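You operate a simulated robot arm through the tools that you are given. There is no shell and no other tool.

The job below is to be done with a simulated robot arm. You get a single attempt, and the scene is never put back.

Task
Move the length from the yellow socket into the gland and tighten the nut.
Fine: free the stand lever and loosen the gland nut first; clamp the stand again once the length is in. Where these are worked on the way, their far stop is far enough and under half their travel is too little: gland nut, stand lever.

It is judged by the outcome, as a careful person would: the job done as asked, and still so three seconds after it is handed in. It fails if anything else is knocked over, pushed out of place, dropped, spilled or broken.

Robot
A 6-joint arm with a two-finger gripper, fixed in place. Base frame: the origin is on the floor under the middle of its stand, x ahead of it, y to its left, z up. Readings come in mm, degrees, newtons and seconds.
It reaches about 1572 mm from its shoulder. Its first joint turns from -166.0 to 166.0 degrees. Payload 2.45 kg.
Tool frame: the origin (TCP) lies between the finger pads and is the grasp point; the fingertips stand 20 mm ahead of it; z points along the fingers, y is the line along which they close. The gripper opens to 140 mm; its body begins 168 mm behind the TCP.
Orientation is told as [roll, pitch, yaw] about the base's x, y, z axes, in that order, counted from this pose: with the fingers straight down and closing along the base's y, the tool's x points along the base's -x, its y along +y and its z along -z.

Tools
- The arm moves only by the tool move_arm. Its argument "targets" is text: rows parted by semicolons, each of 6 numbers parted by spaces: the shift along the base's x, y, z in units of 20 mm (1.0 is 20 mm), then the turn, a rotation vector about the base's x, y, z in units of 8 degrees (1.0 is 8 degrees). In form: x y z ax ay az; .... A call has 1 to 20 rows; each row shifts and turns the commanded pose from where the row before left it. "grip" is the gripper command, from -1 (shut) to 1 (fully open), values between in proportion, set as the call begins (left out, the last holds). A call with a number of a shift or a turn outside -1 to 1 is refused whole. Each row takes 0.2 s and may step no farther than 50 mm and 8.6 degrees from the row before; otherwise, or with a gripper value out of range, the whole call is refused. A pose out of reach is approached as far as the arm can. The call stops where the force on the tool passes 90 N (or 10 N more than at its start, if that is more) or the arm is blocked; 0.2 s more then pass. The fingers move at their own pace (about 45 mm/s each) and stop on an object; they squeeze with about 34 N. The grip force told is the motor's: it shows also when the fingers shut on nothing. Time passes only in rows, and 0.2 s behind the last, so rows that do not move let the fingers close. The reply holds the time, the measured pose of the TCP, the force on the tool along the base axes, the opening and the grip force, in the units named above and with some noise, with the torque about the TCP (base axes, N m) and any sound that the robot's microphone picked up, and new pictures: "views" is both (left out), scene, wrist or none.
- Cameras (640 x 400 px; columns grow to the right, rows downward): "scene" is fixed at [218.9, 647.8, 1663.4]; the picture's right is [-0.25, -0.97, 0.00], its down [-0.71, 0.18, -0.68] and it looks along [0.66, -0.17, -0.73] (base axes); focal length 311 px, centre (320, 200). "wrist" rides on the gripper at [78, 11, -209] in the tool frame; the picture's right is [-0.14, 0.99, 0.00], its down [-0.92, -0.13, -0.37] and it looks along [-0.37, -0.05, 0.93] (tool axes); focal length 280 px, centre (320, 200). There is no depth. A picture from a camera that has moved, and an enlarged one, comes with that camera's place and axes in the base frame and with its lens.
- inspect(camera, box): a new picture of the part [left, top, right, bottom] of that camera's present view, enlarged. The clock stands still meanwhile.
- sign_off(): hands the job in; it is judged then, once.

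Nothing tells you positions but the pictures and the camera data. Unless the task says otherwise, let go and move clear before handing in.

The tools are called by a JSON object that holds its "op" and its "data". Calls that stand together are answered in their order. move_arm: Moves the arm, as the interface text tells. Its arguments: {"type":"object","properties":{"targets":{"type":"string"},"grip":{"type":"number"},"views":{"type":"string","enum":["both","scene","wrist","none"]}},"required":["targets"]} The other tools are called the same way: inspect (camera, box) takes an enlarged picture of a part of a camera's view; sign_off () hands the job in.

At the start:

```text
time: 0.0
ee_pos: [635.5, 272.5, 1265.5]
tool_rot: [0.0, -0.1, 0.0]
contact_force: [-0.2, -0.4, -0.1]
torque: [-0.02, 0.02, 0.03]
grip_width: 139.9
finger_force: 0.1
```

scene: 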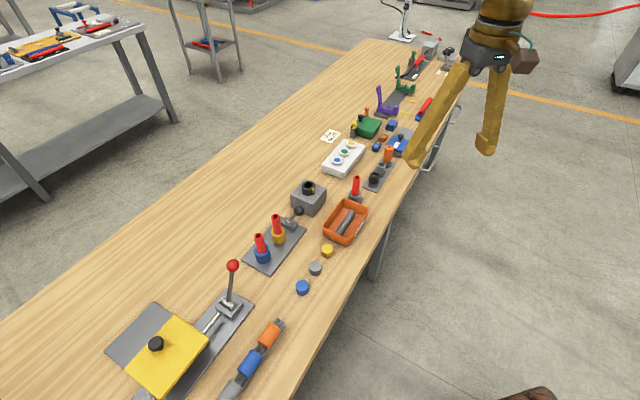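
wrist: 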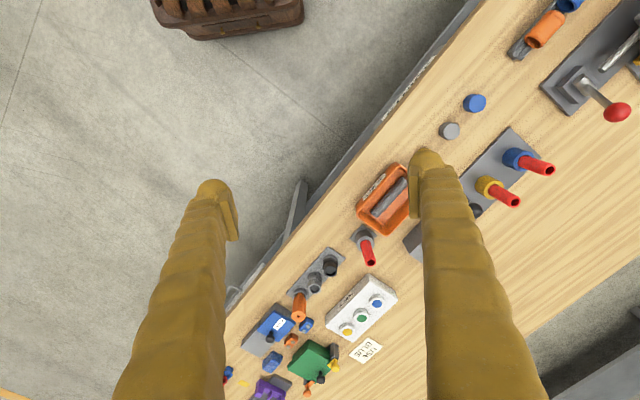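

I see a workbench with many fixtures: a plate with a blue and a yellow socket holding red lengths, a grey box (perhaps the gland), and other items. I'll take enlarged views to identify the parts first.

{"op": "inspect", "data": {"camera": "scene", "box": [220, 160, 380, 300]}}

{"op": "inspect", "data": {"camera": "scene", "box": [320, 80, 440, 190]}}

{"op": "inspect", "data": {"camera": "scene", "box": [100, 240, 320, 400]}}

{"op": "inspect", "data": {"camera": "scene", "box": [360, 20, 480, 130]}}

{"op": "inspect", "data": {"camera": "wrist", "box": [220, 140, 420, 400]}}

{"op": "inspect", "data": {"camera": "wrist", "box": [400, 0, 640, 260]}}

```text
2.86 times, centred on (300, 230) of scene
camera zoom: at [218.9, 647.8, 1663.4], right [-0.25, -0.97, 0.0], down [-0.71, 0.18, -0.68], along [0.66, -0.17, -0.73], focal length 888 px, centre (377, 114)
```

zoom: 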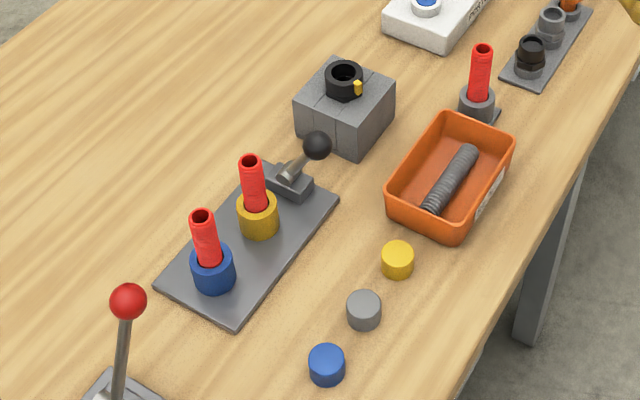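

```text
3.64 times, centred on (380, 135) of scene
camera zoom: at [218.9, 647.8, 1663.4], right [-0.25, -0.97, 0.0], down [-0.71, 0.18, -0.68], along [0.66, -0.17, -0.73], focal length 1131 px, centre (102, 436)
```

zoom: 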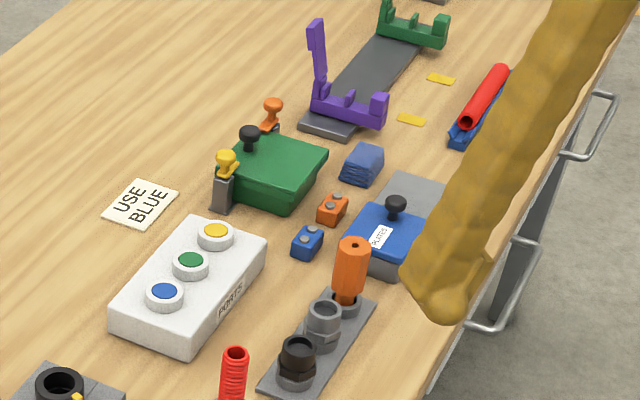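

```text
2.50 times, centred on (210, 320) of scene
camera zoom: at [218.9, 647.8, 1663.4], right [-0.25, -0.97, 0.0], down [-0.71, 0.18, -0.68], along [0.66, -0.17, -0.73], focal length 778 px, centre (595, -100)
```

zoom: 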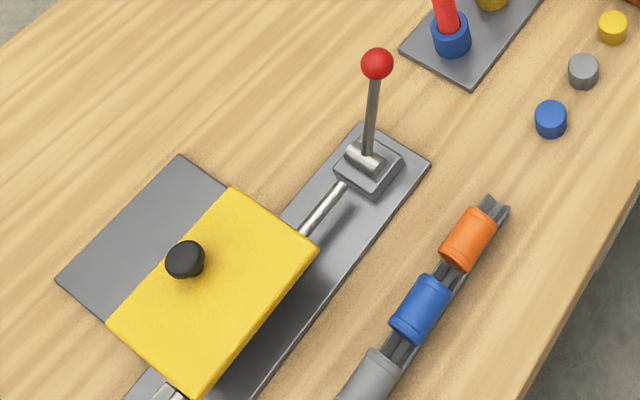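

```text
3.64 times, centred on (420, 75) of scene
camera zoom: at [218.9, 647.8, 1663.4], right [-0.25, -0.97, 0.0], down [-0.71, 0.18, -0.68], along [0.66, -0.17, -0.73], focal length 1131 px, centre (-44, 654)
```

zoom: 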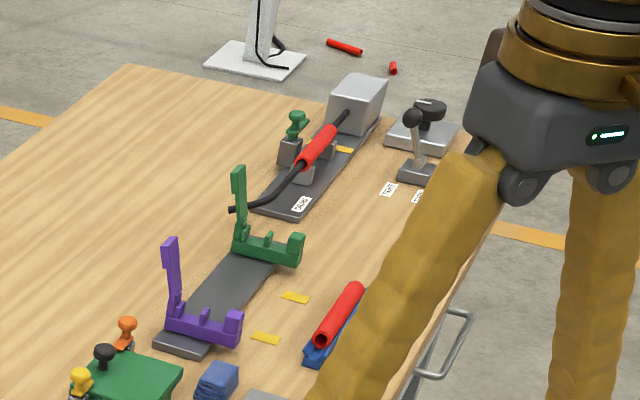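

```text
1.54 times, centred on (320, 270) of wrist
camera zoom: at [558.8, 282.1, 1474.1], right [0.14, 0.99, 0.0], down [0.92, -0.13, 0.37], along [0.37, -0.05, -0.93], focal length 431 px, centre (320, 92)
```

zoom: 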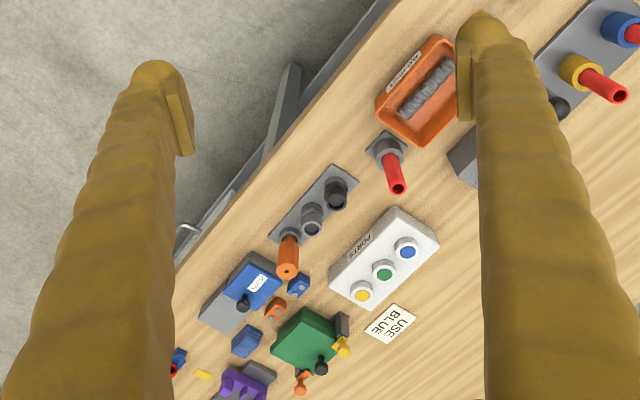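

```text
1.54 times, centred on (520, 130) of wrist
camera zoom: at [558.8, 282.1, 1474.1], right [0.14, 0.99, 0.0], down [0.92, -0.13, 0.37], along [0.37, -0.05, -0.93], focal length 431 px, centre (12, 308)
```

zoom: 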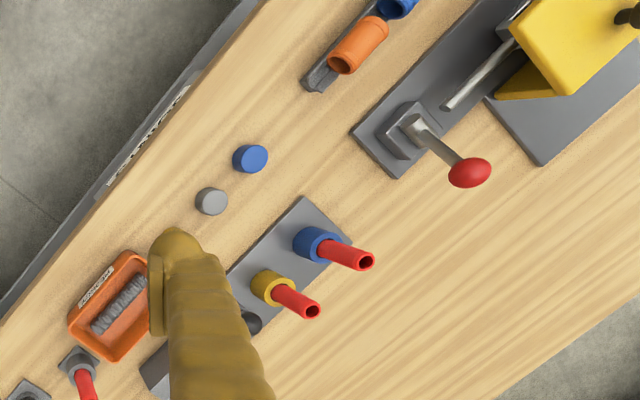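

The stand is the grey plate with the blue and yellow sockets, and its black-ball lever is at the plate's end. The gland looks like the grey box with the black ring nut and yellow mark. I'm moving above that area for a closer look.

{"op": "move_arm", "data": {"targets": "0.55 0.96 -0.28 0 0 0;0.55 0.96 -0.28 0 0 0;0.55 0.96 -0.28 0 0 0;0.55 0.96 -0.28 0 0 0;0.55 0.96 -0.28 0 0 0;0.55 0.96 -0.28 0 0 0;0.55 0.96 -0.28 0 0 0;0.55 0.96 -0.28 0 0 0;0.55 0.96 -0.28 0 0 0;0.55 0.96 -0.28 0 0 0;0.55 0.96 -0.28 0 0 0;0.55 0.96 -0.28 0 0 0;0.55 0.96 -0.28 0 0 0;0.55 0.96 -0.28 0 0 0;0.55 0.96 -0.28 0 0 0", "grip": 1}}

```text
time: 3.2
ee_pos: [801.0, 560.7, 1181.0]
tool_rot: [0.0, 0.0, 0.0]
contact_force: [0.6, 0.1, 0.0]
torque: [0.05, 0.0, 0.0]
grip_width: 140.2
finger_force: 0.2
camera wrist: at [723.8, 571.5, 1389.0], right [0.14, 0.99, 0.0], down [0.92, -0.13, 0.37], along [0.37, -0.05, -0.93], focal length 280 px, centre (320, 200)
```

scene: 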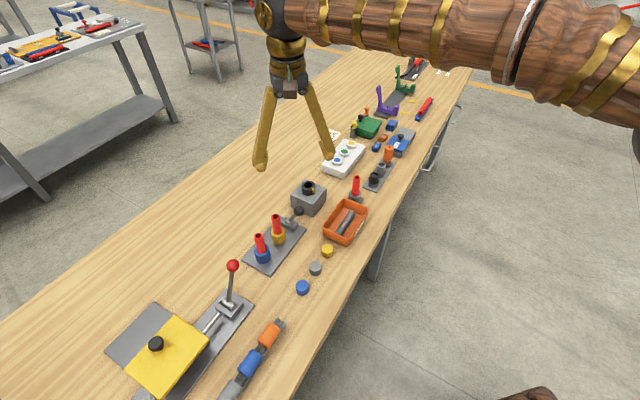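
wrist: 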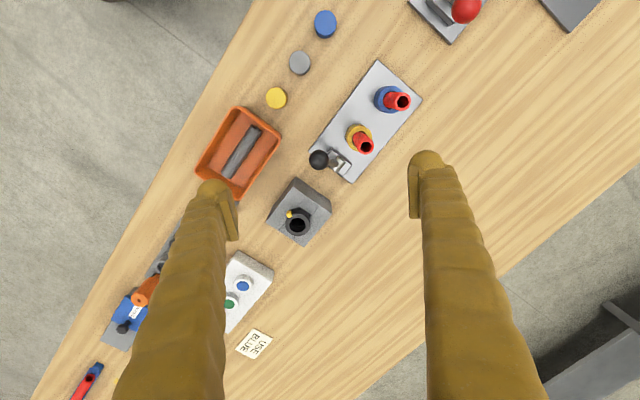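

{"op": "inspect", "data": {"camera": "wrist", "box": [240, 40, 440, 260]}}

{"op": "inspect", "data": {"camera": "wrist", "box": [260, 120, 380, 250]}}

{"op": "inspect", "data": {"camera": "scene", "box": [260, 170, 340, 250]}}

{"op": "inspect", "data": {"camera": "scene", "box": [320, 130, 400, 210]}}

```text
1.82 times, centred on (340, 150) of wrist
camera zoom: at [723.8, 571.5, 1389.0], right [0.14, 0.99, 0.0], down [0.92, -0.13, 0.37], along [0.37, -0.05, -0.93], focal length 510 px, centre (284, 291)
```

zoom: 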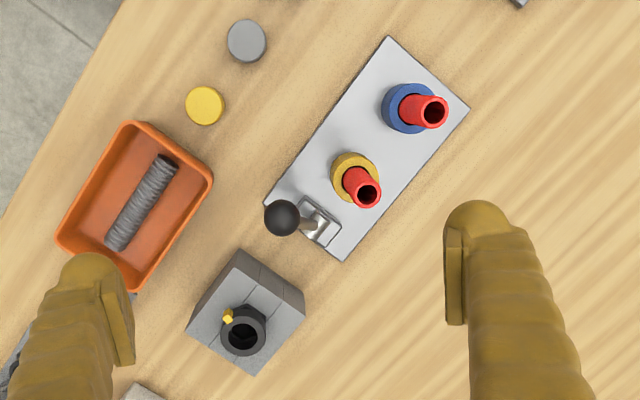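

```text
3.08 times, centred on (320, 185) of wrist
camera zoom: at [723.8, 571.5, 1389.0], right [0.14, 0.99, 0.0], down [0.92, -0.13, 0.37], along [0.37, -0.05, -0.93], focal length 863 px, centre (320, 246)
```

zoom: 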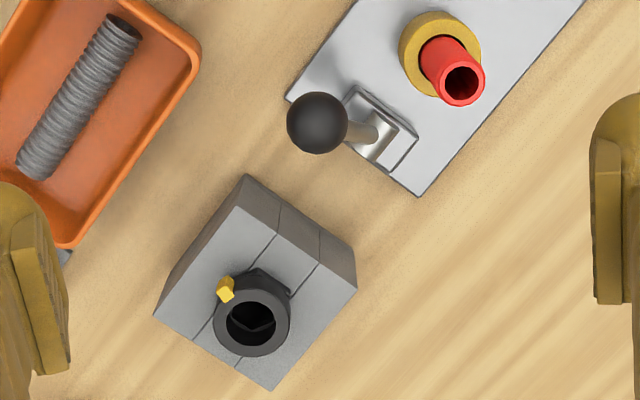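

```text
5.00 times, centred on (300, 210) of scene
camera zoom: at [218.9, 647.8, 1663.4], right [-0.25, -0.97, 0.0], down [-0.71, 0.18, -0.68], along [0.66, -0.17, -0.73], focal length 1555 px, centre (420, 150)
```

zoom: 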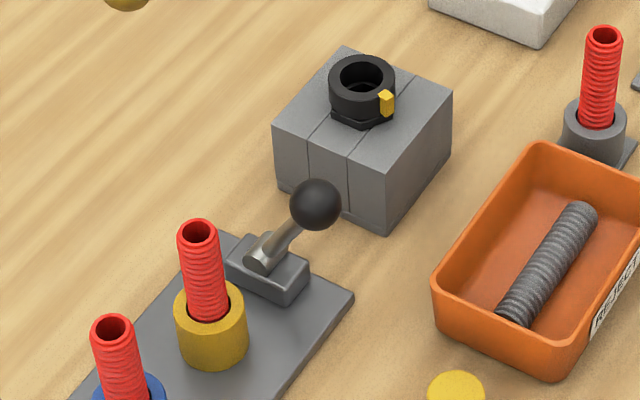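

```text
5.00 times, centred on (360, 170) of scene
camera zoom: at [218.9, 647.8, 1663.4], right [-0.25, -0.97, 0.0], down [-0.71, 0.18, -0.68], along [0.66, -0.17, -0.73], focal length 1555 px, centre (120, 350)
```

zoom: 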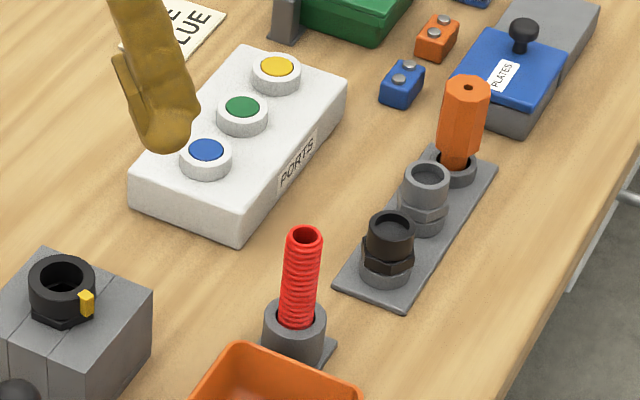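

I place the nut top at about (949, 499, 934), the yellow-socket length's top at (816, 628, 967) and the stand lever's ball at (829, 555, 958). I'm going closer to study the nut and the lever.

{"op": "move_arm", "data": {"targets": "0.92 -0.43 -0.72 0 0 0;0.92 -0.43 -0.72 0 0 0;0.92 -0.43 -0.72 0 0 0;0.92 -0.43 -0.72 0 0 0;0.92 -0.43 -0.72 0 0 0;0.92 -0.43 -0.72 0 0 0;0.92 -0.43 -0.72 0 0 0", "grip": 1}}

{"op": "inspect", "data": {"camera": "wrist", "box": [220, 60, 420, 260]}}

```text
time: 4.8
ee_pos: [927.1, 499.5, 1078.9]
tool_rot: [0.0, 0.0, 0.0]
contact_force: [-0.3, -0.3, 0.0]
torque: [0.03, -0.03, -0.01]
grip_width: 140.0
finger_force: 0.1
camera wrist: at [849.5, 509.1, 1288.1], right [0.14, 0.99, 0.0], down [0.92, -0.13, 0.37], along [0.37, -0.05, -0.93], focal length 280 px, centre (320, 200)
```

scene: 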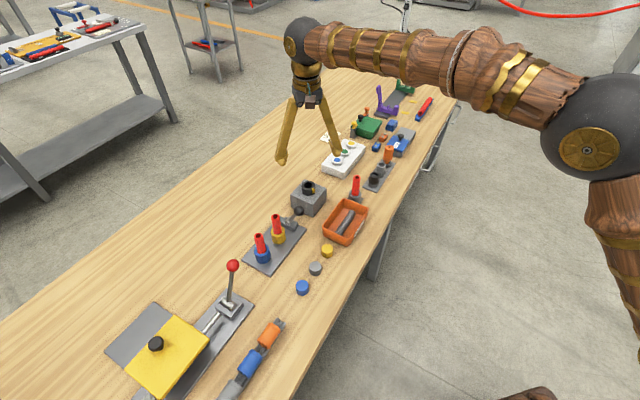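
wrist: 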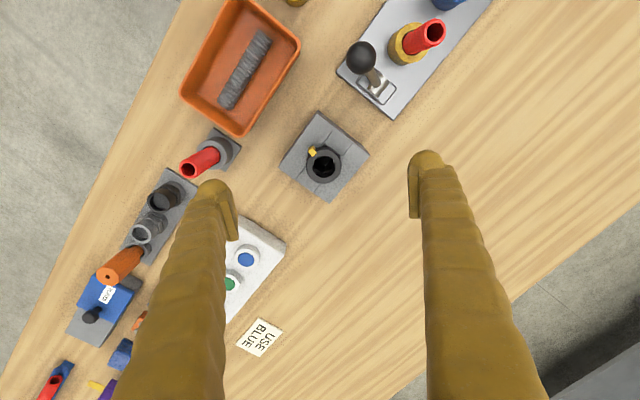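

```text
2.00 times, centred on (320, 160) of wrist
camera zoom: at [849.5, 509.1, 1288.1], right [0.14, 0.99, 0.0], down [0.92, -0.13, 0.37], along [0.37, -0.05, -0.93], focal length 561 px, centre (320, 280)
```

zoom: 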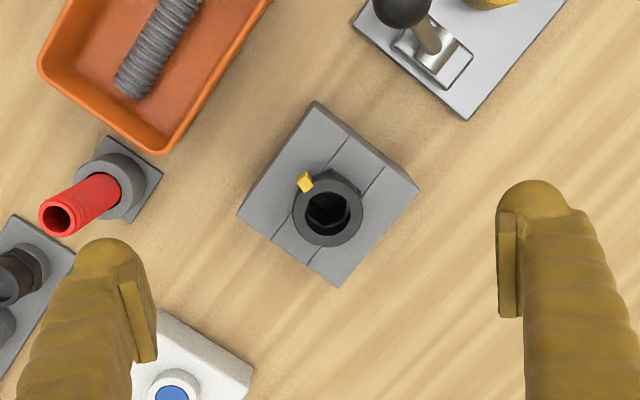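

The gland is now straight below, with the lever and socket at the top of the picture. I'm taking tighter enlargements of both.

{"op": "inspect", "data": {"camera": "wrist", "box": [270, 105, 380, 210]}}

{"op": "inspect", "data": {"camera": "wrist", "box": [330, 0, 490, 120]}}

{"op": "inspect", "data": {"camera": "scene", "box": [275, 165, 345, 235]}}

```text
3.81 times, centred on (325, 158) of wrist
camera zoom: at [849.5, 509.1, 1288.1], right [0.14, 0.99, 0.0], down [0.92, -0.13, 0.37], along [0.37, -0.05, -0.93], focal length 1068 px, centre (301, 362)
```

zoom: 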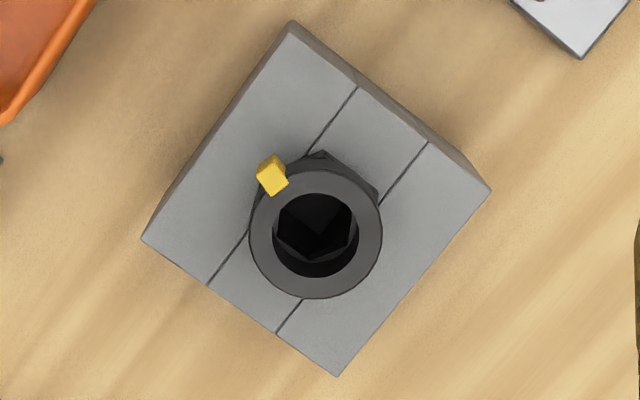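

```text
3.33 times, centred on (410, 60) of wrist
camera zoom: at [849.5, 509.1, 1288.1], right [0.14, 0.99, 0.0], down [0.92, -0.13, 0.37], along [0.37, -0.05, -0.93], focal length 935 px, centre (20, 667)
```

zoom: 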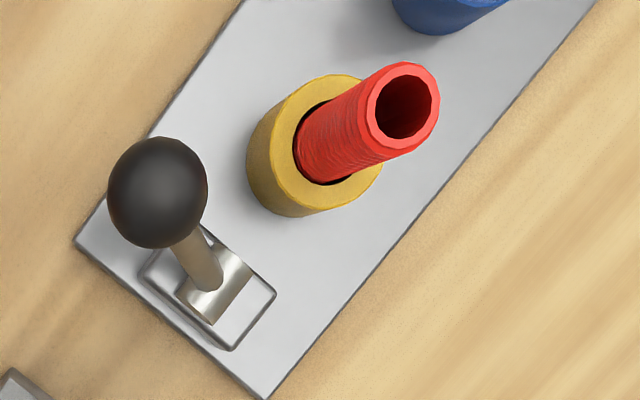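

```text
5.71 times, centred on (310, 200) of scene
camera zoom: at [218.9, 647.8, 1663.4], right [-0.25, -0.97, 0.0], down [-0.71, 0.18, -0.68], along [0.66, -0.17, -0.73], focal length 1777 px, centre (377, 200)
```

zoom: 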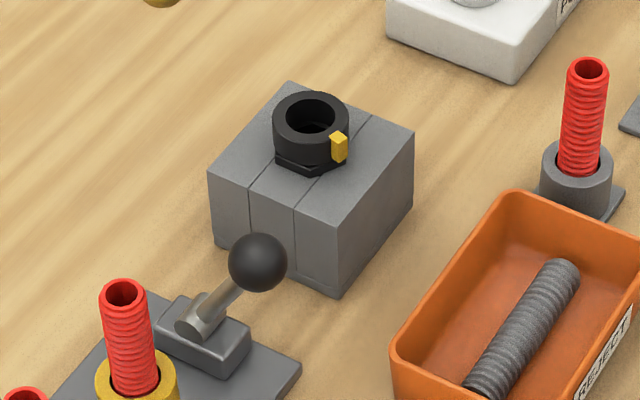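

The nut is a round ring with a yellow tab on a fixed block. The lever pivots about the plate's long axis and leans towards the near edge. I'm moving above the lever ball with the tool turned 45° so the fingers close along the pivot axis.

{"op": "move_arm", "data": {"targets": "-0.82 0.467 -0.16 0 0 0.9375;-0.82 0.467 -0.16 0 0 0.9375;-0.82 0.467 -0.16 0 0 0.9375;-0.82 0.467 -0.16 0 0 0.9375;-0.82 0.467 -0.16 0 0 0.9375;-0.82 0.467 -0.16 0 0 0.9375", "grip": 0}}

{"op": "inspect", "data": {"camera": "wrist", "box": [220, 60, 420, 260]}}

{"op": "inspect", "data": {"camera": "scene", "box": [230, 150, 350, 270]}}

```text
time: 6.2
ee_pos: [832.0, 555.1, 1061.6]
tool_rot: [-0.1, -0.1, 45.1]
contact_force: [0.1, -0.9, 0.3]
torque: [0.0, 0.01, -0.01]
grip_width: 70.2
finger_force: 0.0
camera wrist: at [769.8, 507.0, 1270.3], right [-0.6, 0.8, 0.0], down [0.74, 0.56, 0.37], along [0.29, 0.22, -0.93], focal length 280 px, centre (320, 200)
```

scene: 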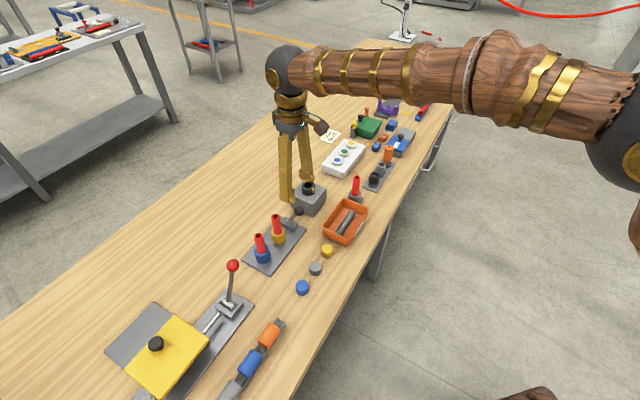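
wrist: 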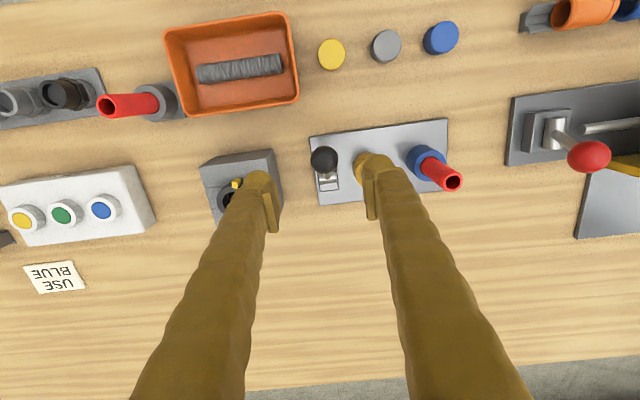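

```text
2.00 times, centred on (320, 160) of wrist
camera zoom: at [769.8, 507.0, 1270.3], right [-0.6, 0.8, 0.0], down [0.74, 0.56, 0.37], along [0.29, 0.22, -0.93], focal length 561 px, centre (320, 280)
```

zoom: 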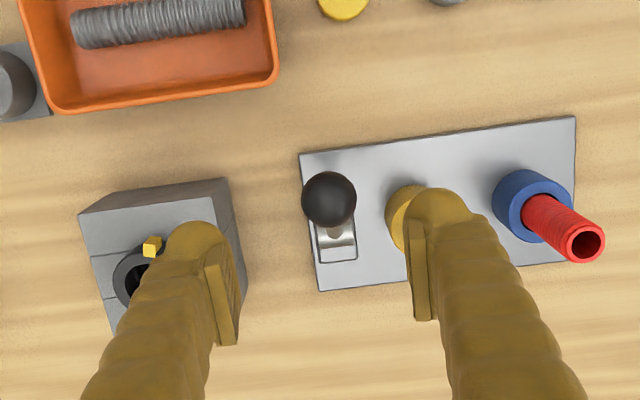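

```text
3.33 times, centred on (290, 210) of scene
camera zoom: at [218.9, 647.8, 1663.4], right [-0.25, -0.97, 0.0], down [-0.71, 0.18, -0.68], along [0.66, -0.17, -0.73], focal length 1037 px, centre (420, 167)
```

zoom: 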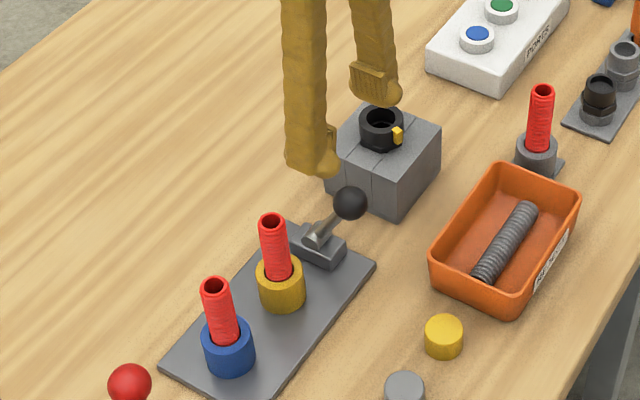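

The ball is right below the open fingers and nothing stands in the way. I'm lowering so that the fingers straddle it.

{"op": "move_arm", "data": {"targets": "-0.02 0 -0.86 0 0 0;-0.02 0 -0.86 0 0 0;-0.02 0 -0.86 0 0 0;-0.02 0 -0.86 0 0 0;-0.02 0 -0.86 0 0 0;-0.02 0 -0.86 0 0 0;0 0 0 0 0 0", "grip": 0}}

{"op": "inspect", "data": {"camera": "scene", "box": [250, 170, 350, 260]}}

```text
time: 7.8
ee_pos: [828.5, 557.1, 957.6]
tool_rot: [0.0, 0.0, 45.0]
contact_force: [0.2, -0.1, -0.1]
torque: [0.01, 0.0, 0.02]
grip_width: 69.9
finger_force: 0.0
camera wrist: at [765.8, 508.7, 1166.5], right [-0.6, 0.8, 0.0], down [0.74, 0.56, 0.37], along [0.29, 0.22, -0.93], focal length 280 px, centre (320, 200)
```

scene: 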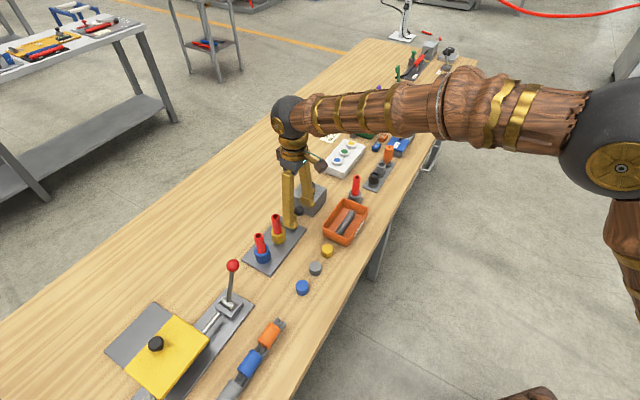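
wrist: 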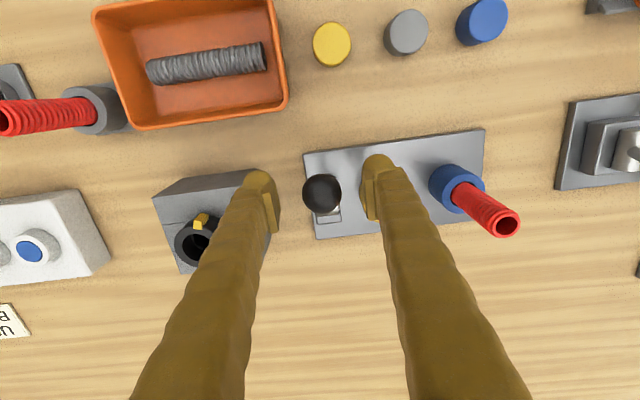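

```text
4.44 times, centred on (300, 215) of scene
camera zoom: at [218.9, 647.8, 1663.4], right [-0.25, -0.97, 0.0], down [-0.71, 0.18, -0.68], along [0.66, -0.17, -0.73], focal length 1382 px, centre (409, 133)
```

zoom: 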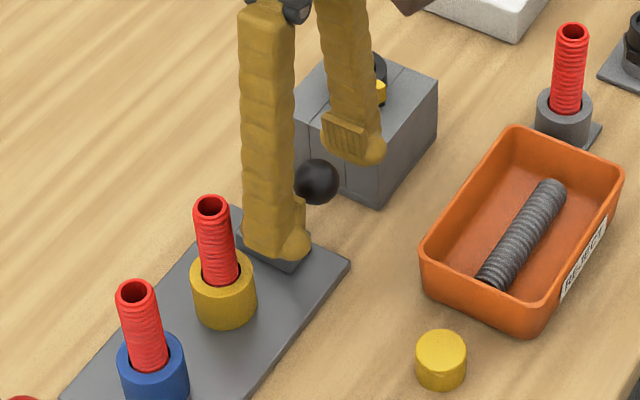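

The ball sits at the grasp point. I'm closing the gripper on it.

{"op": "move_arm", "data": {"targets": "0 0 0 0 0 0;0 0 0 0 0 0;0 0 0 0 0 0;0 0 0 0 0 0", "grip": -1, "views": "wrist"}}

```text
time: 8.8
ee_pos: [827.2, 558.5, 957.1]
tool_rot: [0.1, 0.0, 45.0]
contact_force: [-18.4, 16.1, -0.5]
torque: [-0.12, 0.02, -0.03]
grip_width: 27.8
finger_force: 35.7
camera wrist: at [765.0, 509.7, 1166.5], right [-0.6, 0.8, 0.0], down [0.74, 0.56, 0.37], along [0.29, 0.22, -0.93], focal length 280 px, centre (320, 200)
```

wrist: 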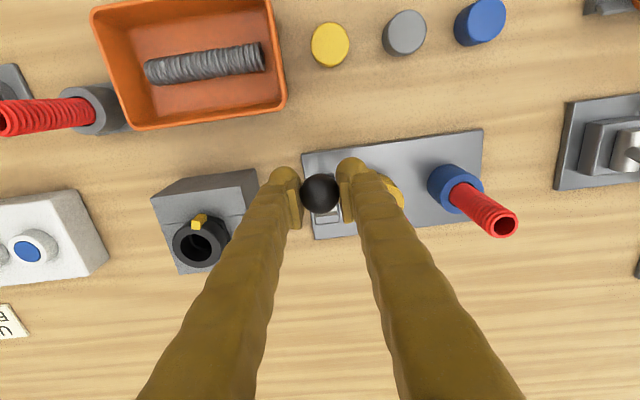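

I've got the ball, with a small sideways offset. I'm easing that off, then starting the lever along its arc away from the near edge in small steps while watching the force.

{"op": "move_arm", "data": {"targets": "-0.07 0.07 0 0 0 0;0.265 0.265 0.2 0 0 0;0.25 0.25 0.145 0 0 0;0 0 0 0 0 0", "grip": -1, "views": "wrist"}}

```text
time: 9.8
ee_pos: [837.0, 570.1, 962.9]
tool_rot: [0.0, 0.0, 45.0]
contact_force: [-34.8, 11.7, -1.3]
torque: [-0.93, 0.83, -0.05]
grip_width: 27.5
finger_force: 44.8
camera wrist: at [775.5, 520.4, 1172.3], right [-0.6, 0.8, 0.0], down [0.74, 0.56, 0.37], along [0.29, 0.22, -0.93], focal length 280 px, centre (320, 200)
```

wrist: 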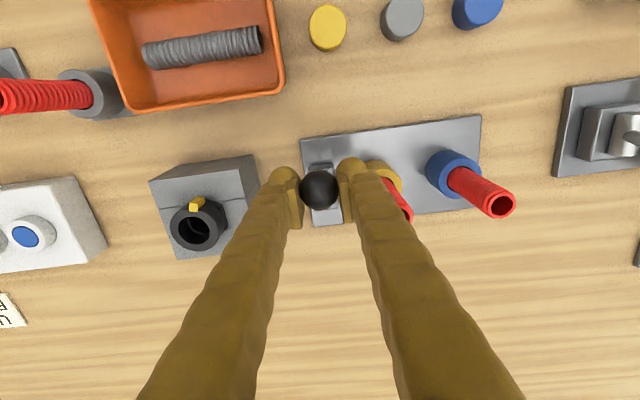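

The lever is moving with only light resistance. I'm continuing along the arc with a slight sideways correction.

{"op": "move_arm", "data": {"targets": "0.164 0.352 0.085 0 0 0;0.242 0.288 0.055 0 0 0;0.246 0.292 0.02 0 0 0;0.246 0.292 -0.015 0 0 0", "grip": -1, "views": "wrist"}}

```text
time: 10.8
ee_pos: [856.6, 588.2, 968.4]
tool_rot: [-0.1, 0.1, 45.1]
contact_force: [-1.0, -21.5, 7.0]
torque: [-0.9, 0.94, 0.12]
grip_width: 27.4
finger_force: 45.2
camera wrist: at [794.8, 540.6, 1176.9], right [-0.6, 0.8, 0.0], down [0.74, 0.56, 0.37], along [0.3, 0.22, -0.93], focal length 280 px, centre (320, 200)
```

wrist: 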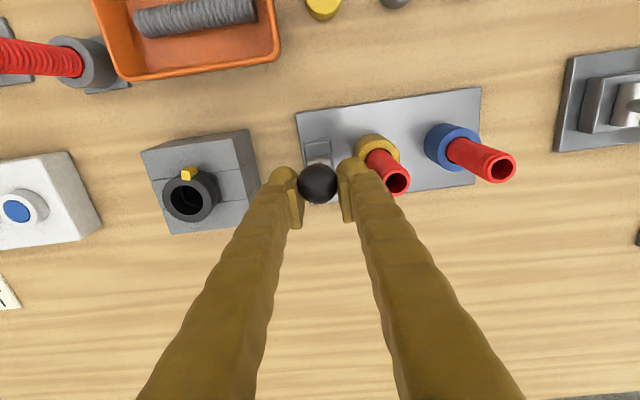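

The lever is now about upright and the ball stays in the fingers. I'm carrying on past vertical.

{"op": "move_arm", "data": {"targets": "0.389 0.148 -0.015 0 0 0;0.269 0.269 -0.05 0 0 0;0.265 0.265 -0.085 0 0 0;0.258 0.258 -0.115 0 0 0", "grip": -1, "views": "both"}}

```text
time: 11.8
ee_pos: [879.2, 610.6, 963.7]
tool_rot: [0.0, -0.1, 45.0]
contact_force: [-20.1, 5.6, 14.4]
torque: [-0.96, 0.89, -0.28]
grip_width: 27.6
finger_force: 45.0
camera wrist: at [817.6, 562.6, 1172.7], right [-0.6, 0.8, 0.0], down [0.74, 0.56, 0.37], along [0.29, 0.22, -0.93], focal length 280 px, centre (320, 200)
```

scene: 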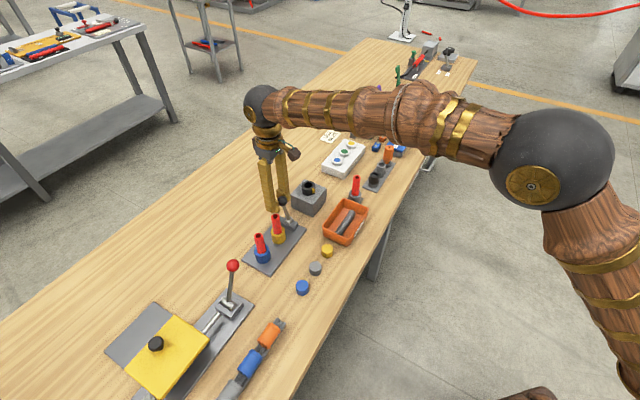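
wrist: 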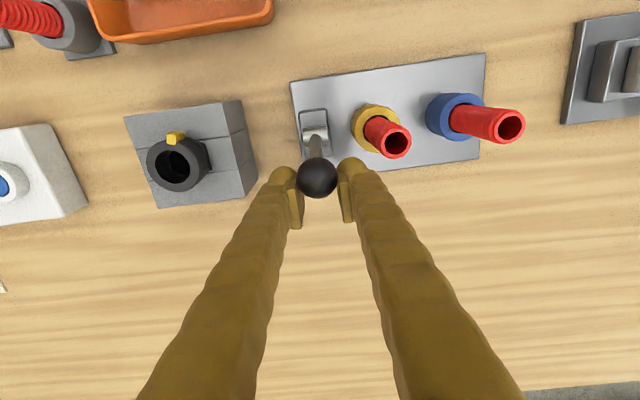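

About 20° past upright and still free. I'm going on a little at a time to find the far stop.

{"op": "move_arm", "data": {"targets": "0.212 0.282 -0.13 0 0 0;0.24 0.24 -0.175 0 0 0", "grip": -1, "views": "wrist"}}

```text
time: 12.4
ee_pos: [889.8, 621.7, 957.1]
tool_rot: [-0.1, -0.1, 45.0]
contact_force: [3.3, -0.8, 23.9]
torque: [-0.71, 0.76, 0.0]
grip_width: 26.9
finger_force: 45.4
camera wrist: at [827.1, 572.7, 1166.4], right [-0.6, 0.8, 0.0], down [0.74, 0.56, 0.37], along [0.3, 0.22, -0.93], focal length 280 px, centre (320, 200)
```

wrist: 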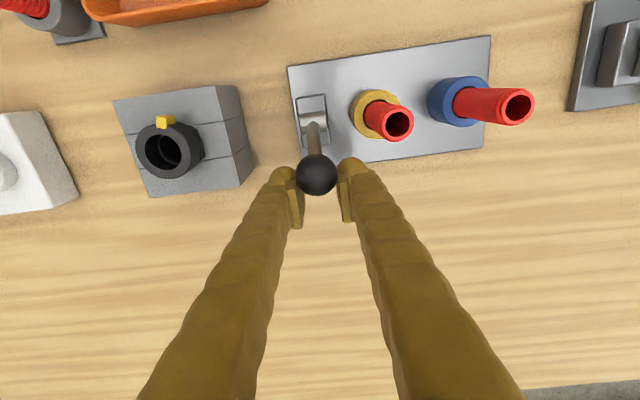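

No stop yet at about 30° past upright. Continuing.

{"op": "move_arm", "data": {"targets": "0.23 0.23 -0.15 0 0 0;0.216 0.216 -0.22 0 0 0", "grip": -1, "views": "wrist"}}

```text
time: 13.0
ee_pos: [897.5, 629.0, 946.7]
tool_rot: [-0.1, 0.1, 44.9]
contact_force: [-0.1, 0.0, -0.2]
torque: [0.02, -0.05, 0.02]
grip_width: 0.0
finger_force: 29.5
camera wrist: at [835.6, 581.6, 1156.4], right [-0.6, 0.8, 0.0], down [0.74, 0.56, 0.37], along [0.29, 0.22, -0.93], focal length 280 px, centre (320, 200)
```

wrist: 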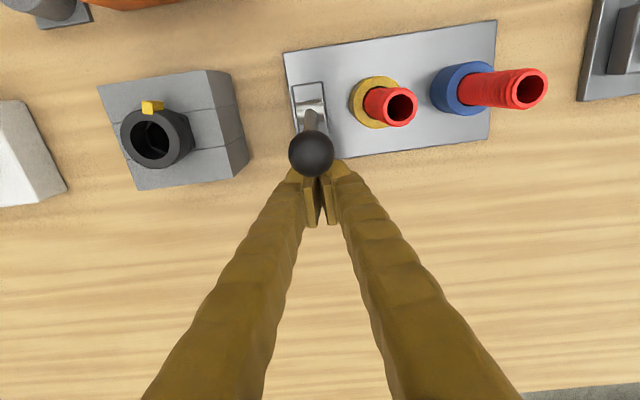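

The lever reached its stop and the ball slipped out between the fingers, letting the lever fall back some way. I'll rise clear, check where it stands, then push it fully over from the other side.

{"op": "move_arm", "data": {"targets": "0.1 0.1 0.5 0 0 0;0 0 1 0 0 0;0 0 1 0 0 0;0 0 1 0 0 0;0 0 0.8 0 0 0", "grip": -1, "views": "both"}}

{"op": "inspect", "data": {"camera": "scene", "box": [240, 165, 340, 265]}}

{"op": "inspect", "data": {"camera": "wrist", "box": [240, 60, 440, 200]}}

```text
time: 14.2
ee_pos: [900.0, 631.7, 1033.0]
tool_rot: [0.0, -0.1, 44.9]
contact_force: [1.1, 0.1, 0.0]
torque: [0.01, 0.0, 0.0]
grip_width: 0.1
finger_force: 29.3
camera wrist: at [837.5, 583.9, 1241.7], right [-0.6, 0.8, 0.0], down [0.74, 0.56, 0.37], along [0.29, 0.22, -0.93], focal length 280 px, centre (320, 200)
```

scene: 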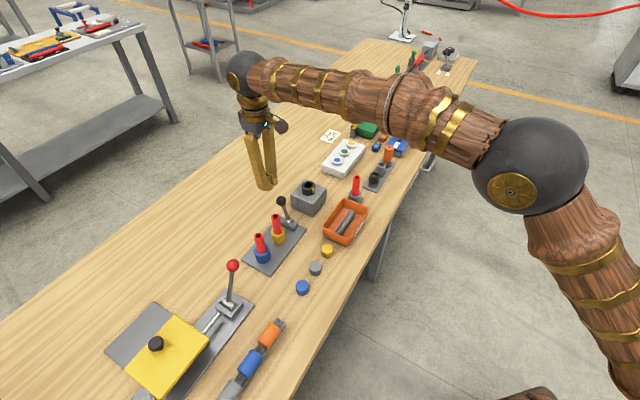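
wrist: 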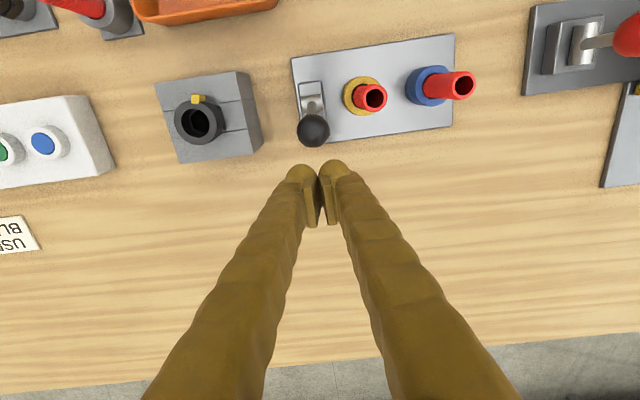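

```text
4.00 times, centred on (290, 215) of scene
camera zoom: at [218.9, 647.8, 1663.4], right [-0.25, -0.97, 0.0], down [-0.71, 0.18, -0.68], along [0.66, -0.17, -0.73], focal length 1244 px, centre (440, 140)
```

zoom: 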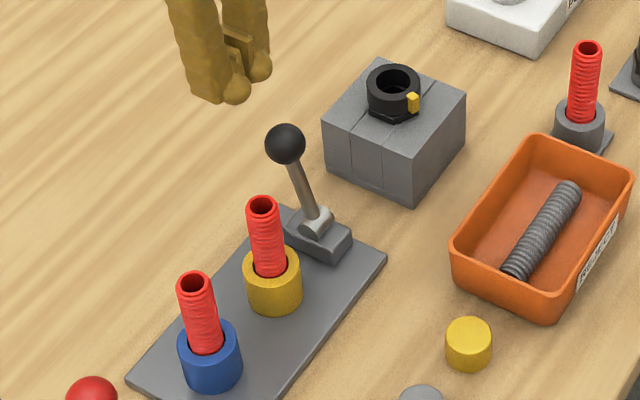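

```text
2.86 times, centred on (340, 130) of wrist
camera zoom: at [837.5, 583.9, 1241.7], right [-0.6, 0.8, 0.0], down [0.74, 0.56, 0.37], along [0.29, 0.22, -0.93], focal length 801 px, centre (263, 400)
```

zoom: 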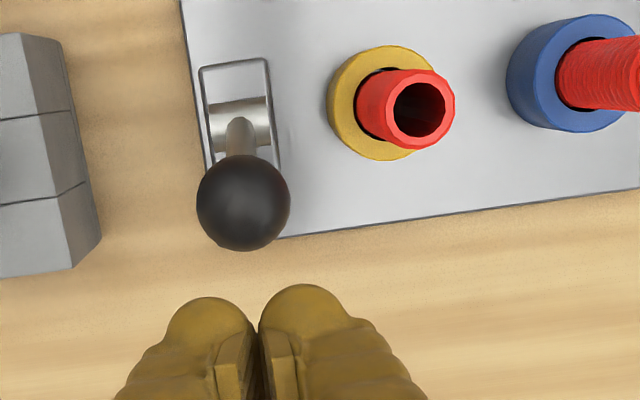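

The lever is leaning only about 12° past upright now. I'll come down on its near side with closed fingers and push it over.

{"op": "move_arm", "data": {"targets": "-0.73 -0.77 0 0 0 0;-0.73 -0.77 0 0 0 0;-0.73 -0.77 0 0 0 0;-0.73 -0.77 0 0 0 0;0 0 -0.92 0 0 0;0 0 -0.92 0 0 0;0 0 -0.92 0 0 0;0 0 -0.92 0 0 0", "grip": -1, "views": "both"}}

{"op": "inspect", "data": {"camera": "scene", "box": [240, 165, 340, 265]}}

```text
time: 16.0
ee_pos: [843.1, 568.6, 961.3]
tool_rot: [0.0, -0.1, 44.9]
contact_force: [0.1, -0.5, -0.5]
torque: [-0.01, 0.02, -0.03]
grip_width: 0.0
finger_force: 29.5
camera wrist: at [780.1, 521.2, 1170.5], right [-0.6, 0.8, 0.0], down [0.74, 0.56, 0.37], along [0.29, 0.22, -0.93], focal length 280 px, centre (320, 200)
```

scene: 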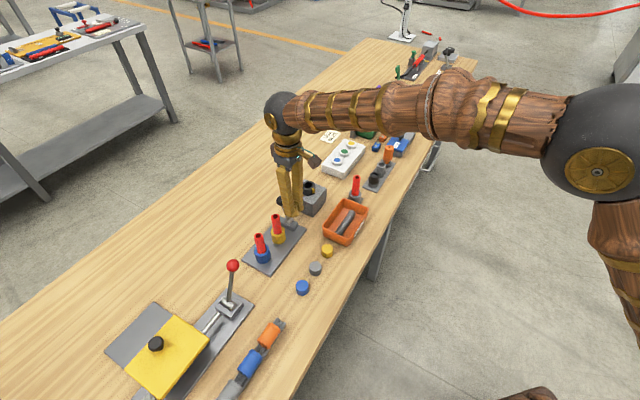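
wrist: 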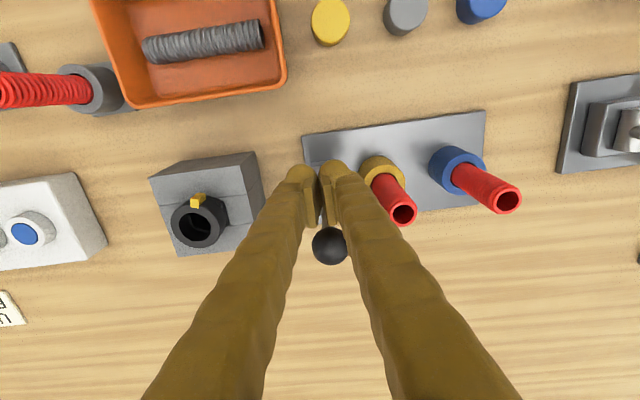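

```text
4.00 times, centred on (290, 215) of scene
camera zoom: at [218.9, 647.8, 1663.4], right [-0.25, -0.97, 0.0], down [-0.71, 0.18, -0.68], along [0.66, -0.17, -0.73], focal length 1244 px, centre (440, 140)
```

zoom: 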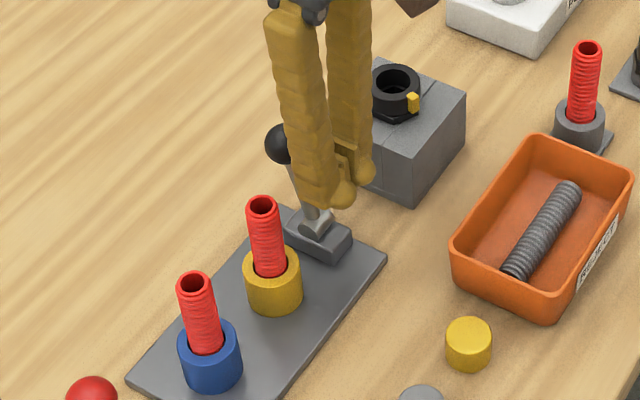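

The fingers are on the near side of the lever. I'm pushing it over slowly.

{"op": "move_arm", "data": {"targets": "0.25 0.25 0 0 0 0;0.25 0.25 0 0 0 0;0.25 0.25 0 0 0 0;0.25 0.25 0 0 0 0", "grip": -1, "views": "wrist"}}

```text
time: 17.0
ee_pos: [861.7, 589.1, 960.3]
tool_rot: [0.0, 0.1, 45.0]
contact_force: [-1.6, 0.1, -0.7]
torque: [-0.01, -0.01, 0.0]
grip_width: 0.0
finger_force: 30.0
camera wrist: at [798.8, 541.5, 1169.8], right [-0.6, 0.8, 0.0], down [0.74, 0.56, 0.37], along [0.29, 0.22, -0.93], focal length 280 px, centre (320, 200)
```

wrist: 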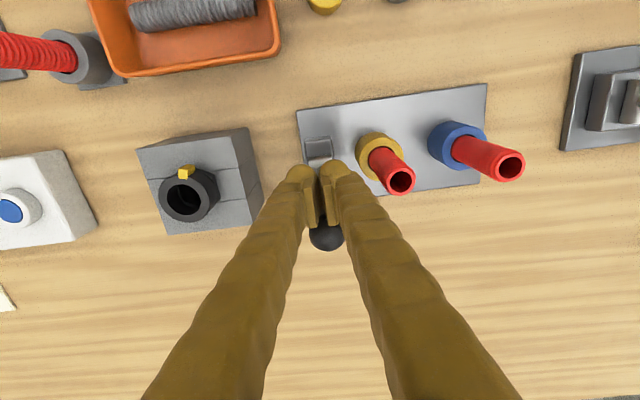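

{"op": "move_arm", "data": {"targets": "0.25 0.25 0 0 0 0;0.25 0.25 0 0 0 0;0.2 0.2 0 0 0 0", "grip": -1, "views": "wrist"}}

```text
time: 17.6
ee_pos: [863.4, 594.9, 957.2]
tool_rot: [0.1, 1.1, 45.1]
contact_force: [-22.2, -14.8, 6.6]
torque: [-0.01, 0.06, 0.19]
grip_width: 6.1
finger_force: 29.4
stopped in row 2: the force on the tool passed its limit at 103 N (the readings are from after the stop); the commanded pose is now the measured one
camera wrist: at [804.3, 548.0, 1168.6], right [-0.6, 0.8, 0.0], down [0.75, 0.57, 0.35], along [0.28, 0.21, -0.94], focal length 280 px, centre (320, 200)
```

wrist: 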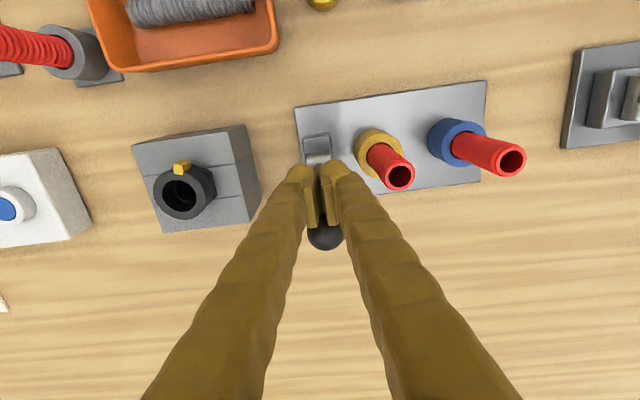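

The push met a hard resistance. I'm backing off to see where the lever ended up.

{"op": "move_arm", "data": {"targets": "-0.5 -0.5 0 0 0 0;-0.5 -0.5 0 0 0 0;0 0 1 0 0 0;0 0 1 0 0 0;0 0 1 0 0 0;0 0 1 0 0 0", "grip": -1, "views": "both"}}

{"op": "inspect", "data": {"camera": "scene", "box": [240, 165, 340, 265]}}

{"op": "inspect", "data": {"camera": "wrist", "box": [240, 80, 440, 260]}}

```text
time: 19.0
ee_pos: [844.4, 576.3, 1036.0]
tool_rot: [0.1, 0.9, 45.0]
contact_force: [0.7, -1.1, -0.5]
torque: [0.0, 0.01, -0.05]
grip_width: 0.0
finger_force: 29.5
camera wrist: at [784.6, 528.5, 1246.7], right [-0.6, 0.8, 0.0], down [0.75, 0.56, 0.35], along [0.28, 0.21, -0.94], focal length 280 px, centre (320, 200)
```

scene: 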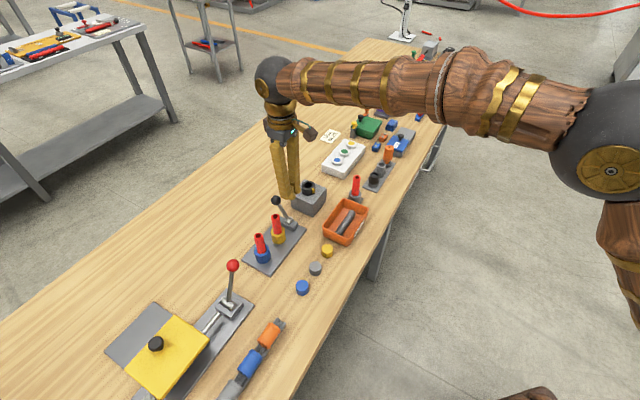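
wrist: 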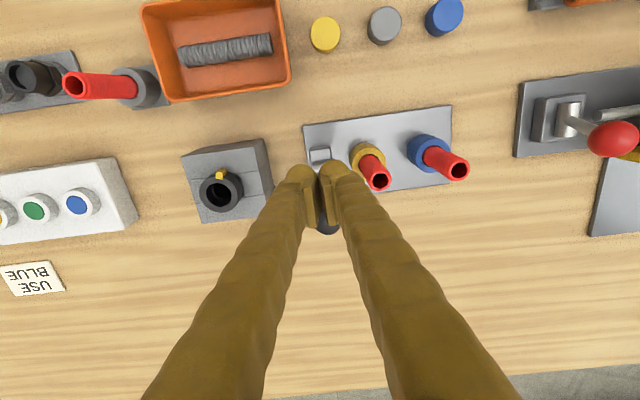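

```text
4.00 times, centred on (290, 215) of scene
camera zoom: at [218.9, 647.8, 1663.4], right [-0.25, -0.97, 0.0], down [-0.71, 0.18, -0.68], along [0.66, -0.17, -0.73], focal length 1244 px, centre (440, 140)
```

zoom: 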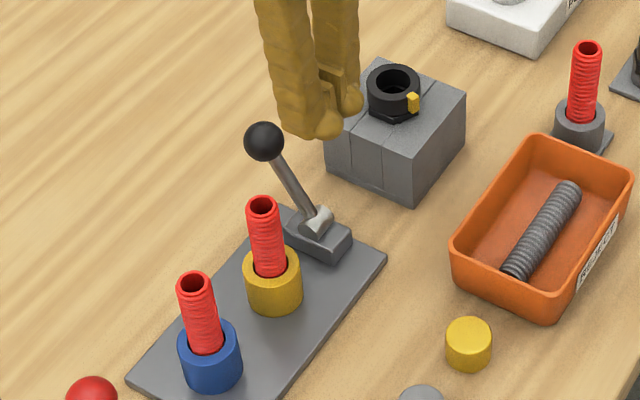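

```text
2.22 times, centred on (340, 170) of wrist
camera zoom: at [784.6, 528.5, 1246.7], right [-0.6, 0.8, 0.0], down [0.75, 0.56, 0.35], along [0.28, 0.21, -0.94], focal length 623 px, centre (276, 267)
```

zoom: 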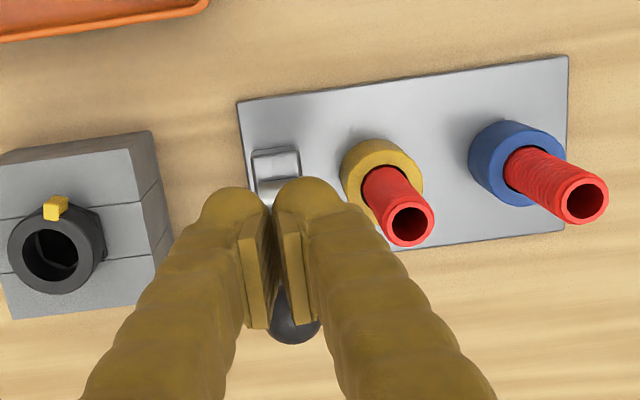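

The lever now leans about 26° past upright and stays there, and the hard resistance was its far stop. It counts as freed. Next I move over the gland nut with the tool turned back to 0° and the fingers open.

{"op": "move_arm", "data": {"targets": "0 0 0.3 0.08 -0.08 0;0.869 -0.642 -0.25 0 0 -0.9375;0.869 -0.642 -0.25 0 0 -0.9375;0.869 -0.642 -0.25 0 0 -0.9375;0.869 -0.642 -0.25 0 0 -0.9375;0.869 -0.642 -0.25 0 0 -0.9375;0.869 -0.642 -0.25 0 0 -0.9375;0 0 0 0 0 0", "grip": 0.3, "views": "both"}}

{"op": "inspect", "data": {"camera": "wrist", "box": [250, 110, 390, 250]}}

{"op": "inspect", "data": {"camera": "scene", "box": [250, 150, 350, 250]}}

```text
time: 20.8
ee_pos: [950.3, 497.8, 1011.5]
tool_rot: [0.1, -0.1, 0.0]
contact_force: [-0.3, -0.1, -1.1]
torque: [0.0, 0.0, -0.02]
grip_width: 91.1
finger_force: 0.0
camera wrist: at [871.9, 507.9, 1221.1], right [0.14, 0.99, 0.0], down [0.92, -0.13, 0.37], along [0.37, -0.05, -0.93], focal length 280 px, centre (320, 200)
```

scene: 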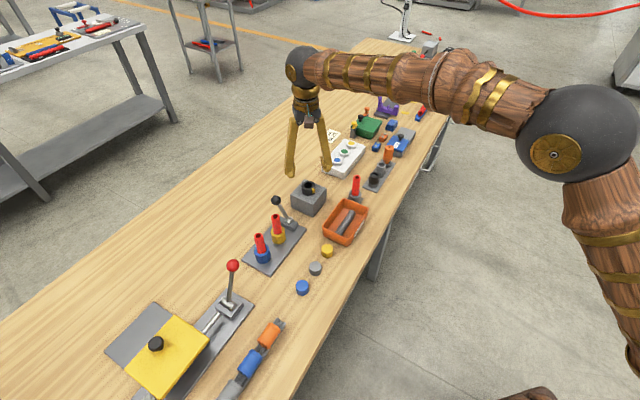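
wrist: 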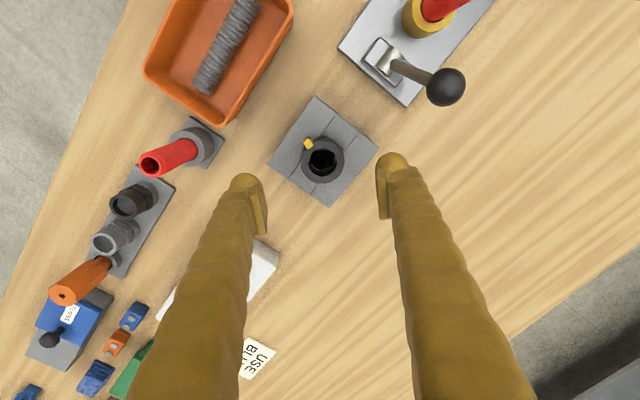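

```text
2.86 times, centred on (320, 180) of wrist
camera zoom: at [871.9, 507.9, 1221.1], right [0.14, 0.99, 0.0], down [0.92, -0.13, 0.37], along [0.37, -0.05, -0.93], focal length 801 px, centre (320, 257)
```

zoom: 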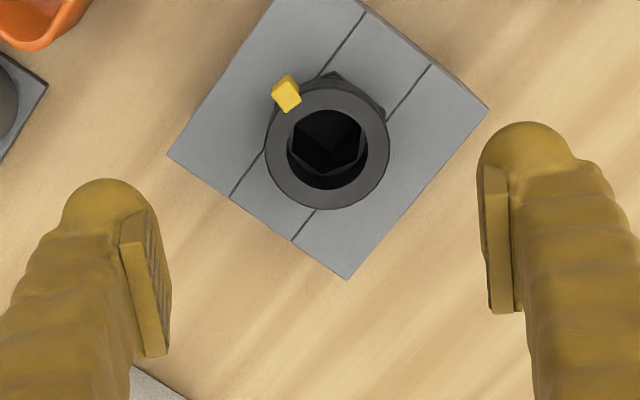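

```text
4.00 times, centred on (300, 200) of scene
camera zoom: at [218.9, 647.8, 1663.4], right [-0.25, -0.97, 0.0], down [-0.71, 0.18, -0.68], along [0.66, -0.17, -0.73], focal length 1244 px, centre (400, 200)
```

zoom: 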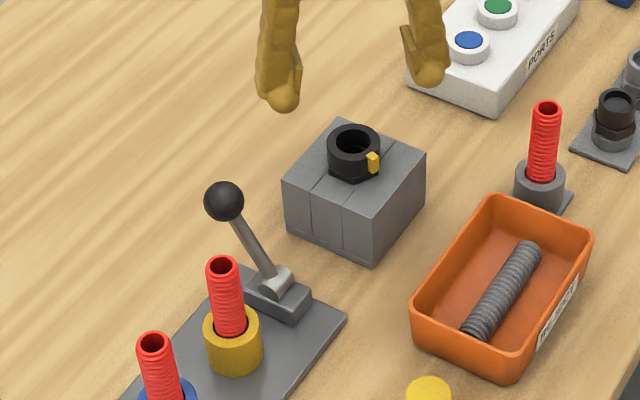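

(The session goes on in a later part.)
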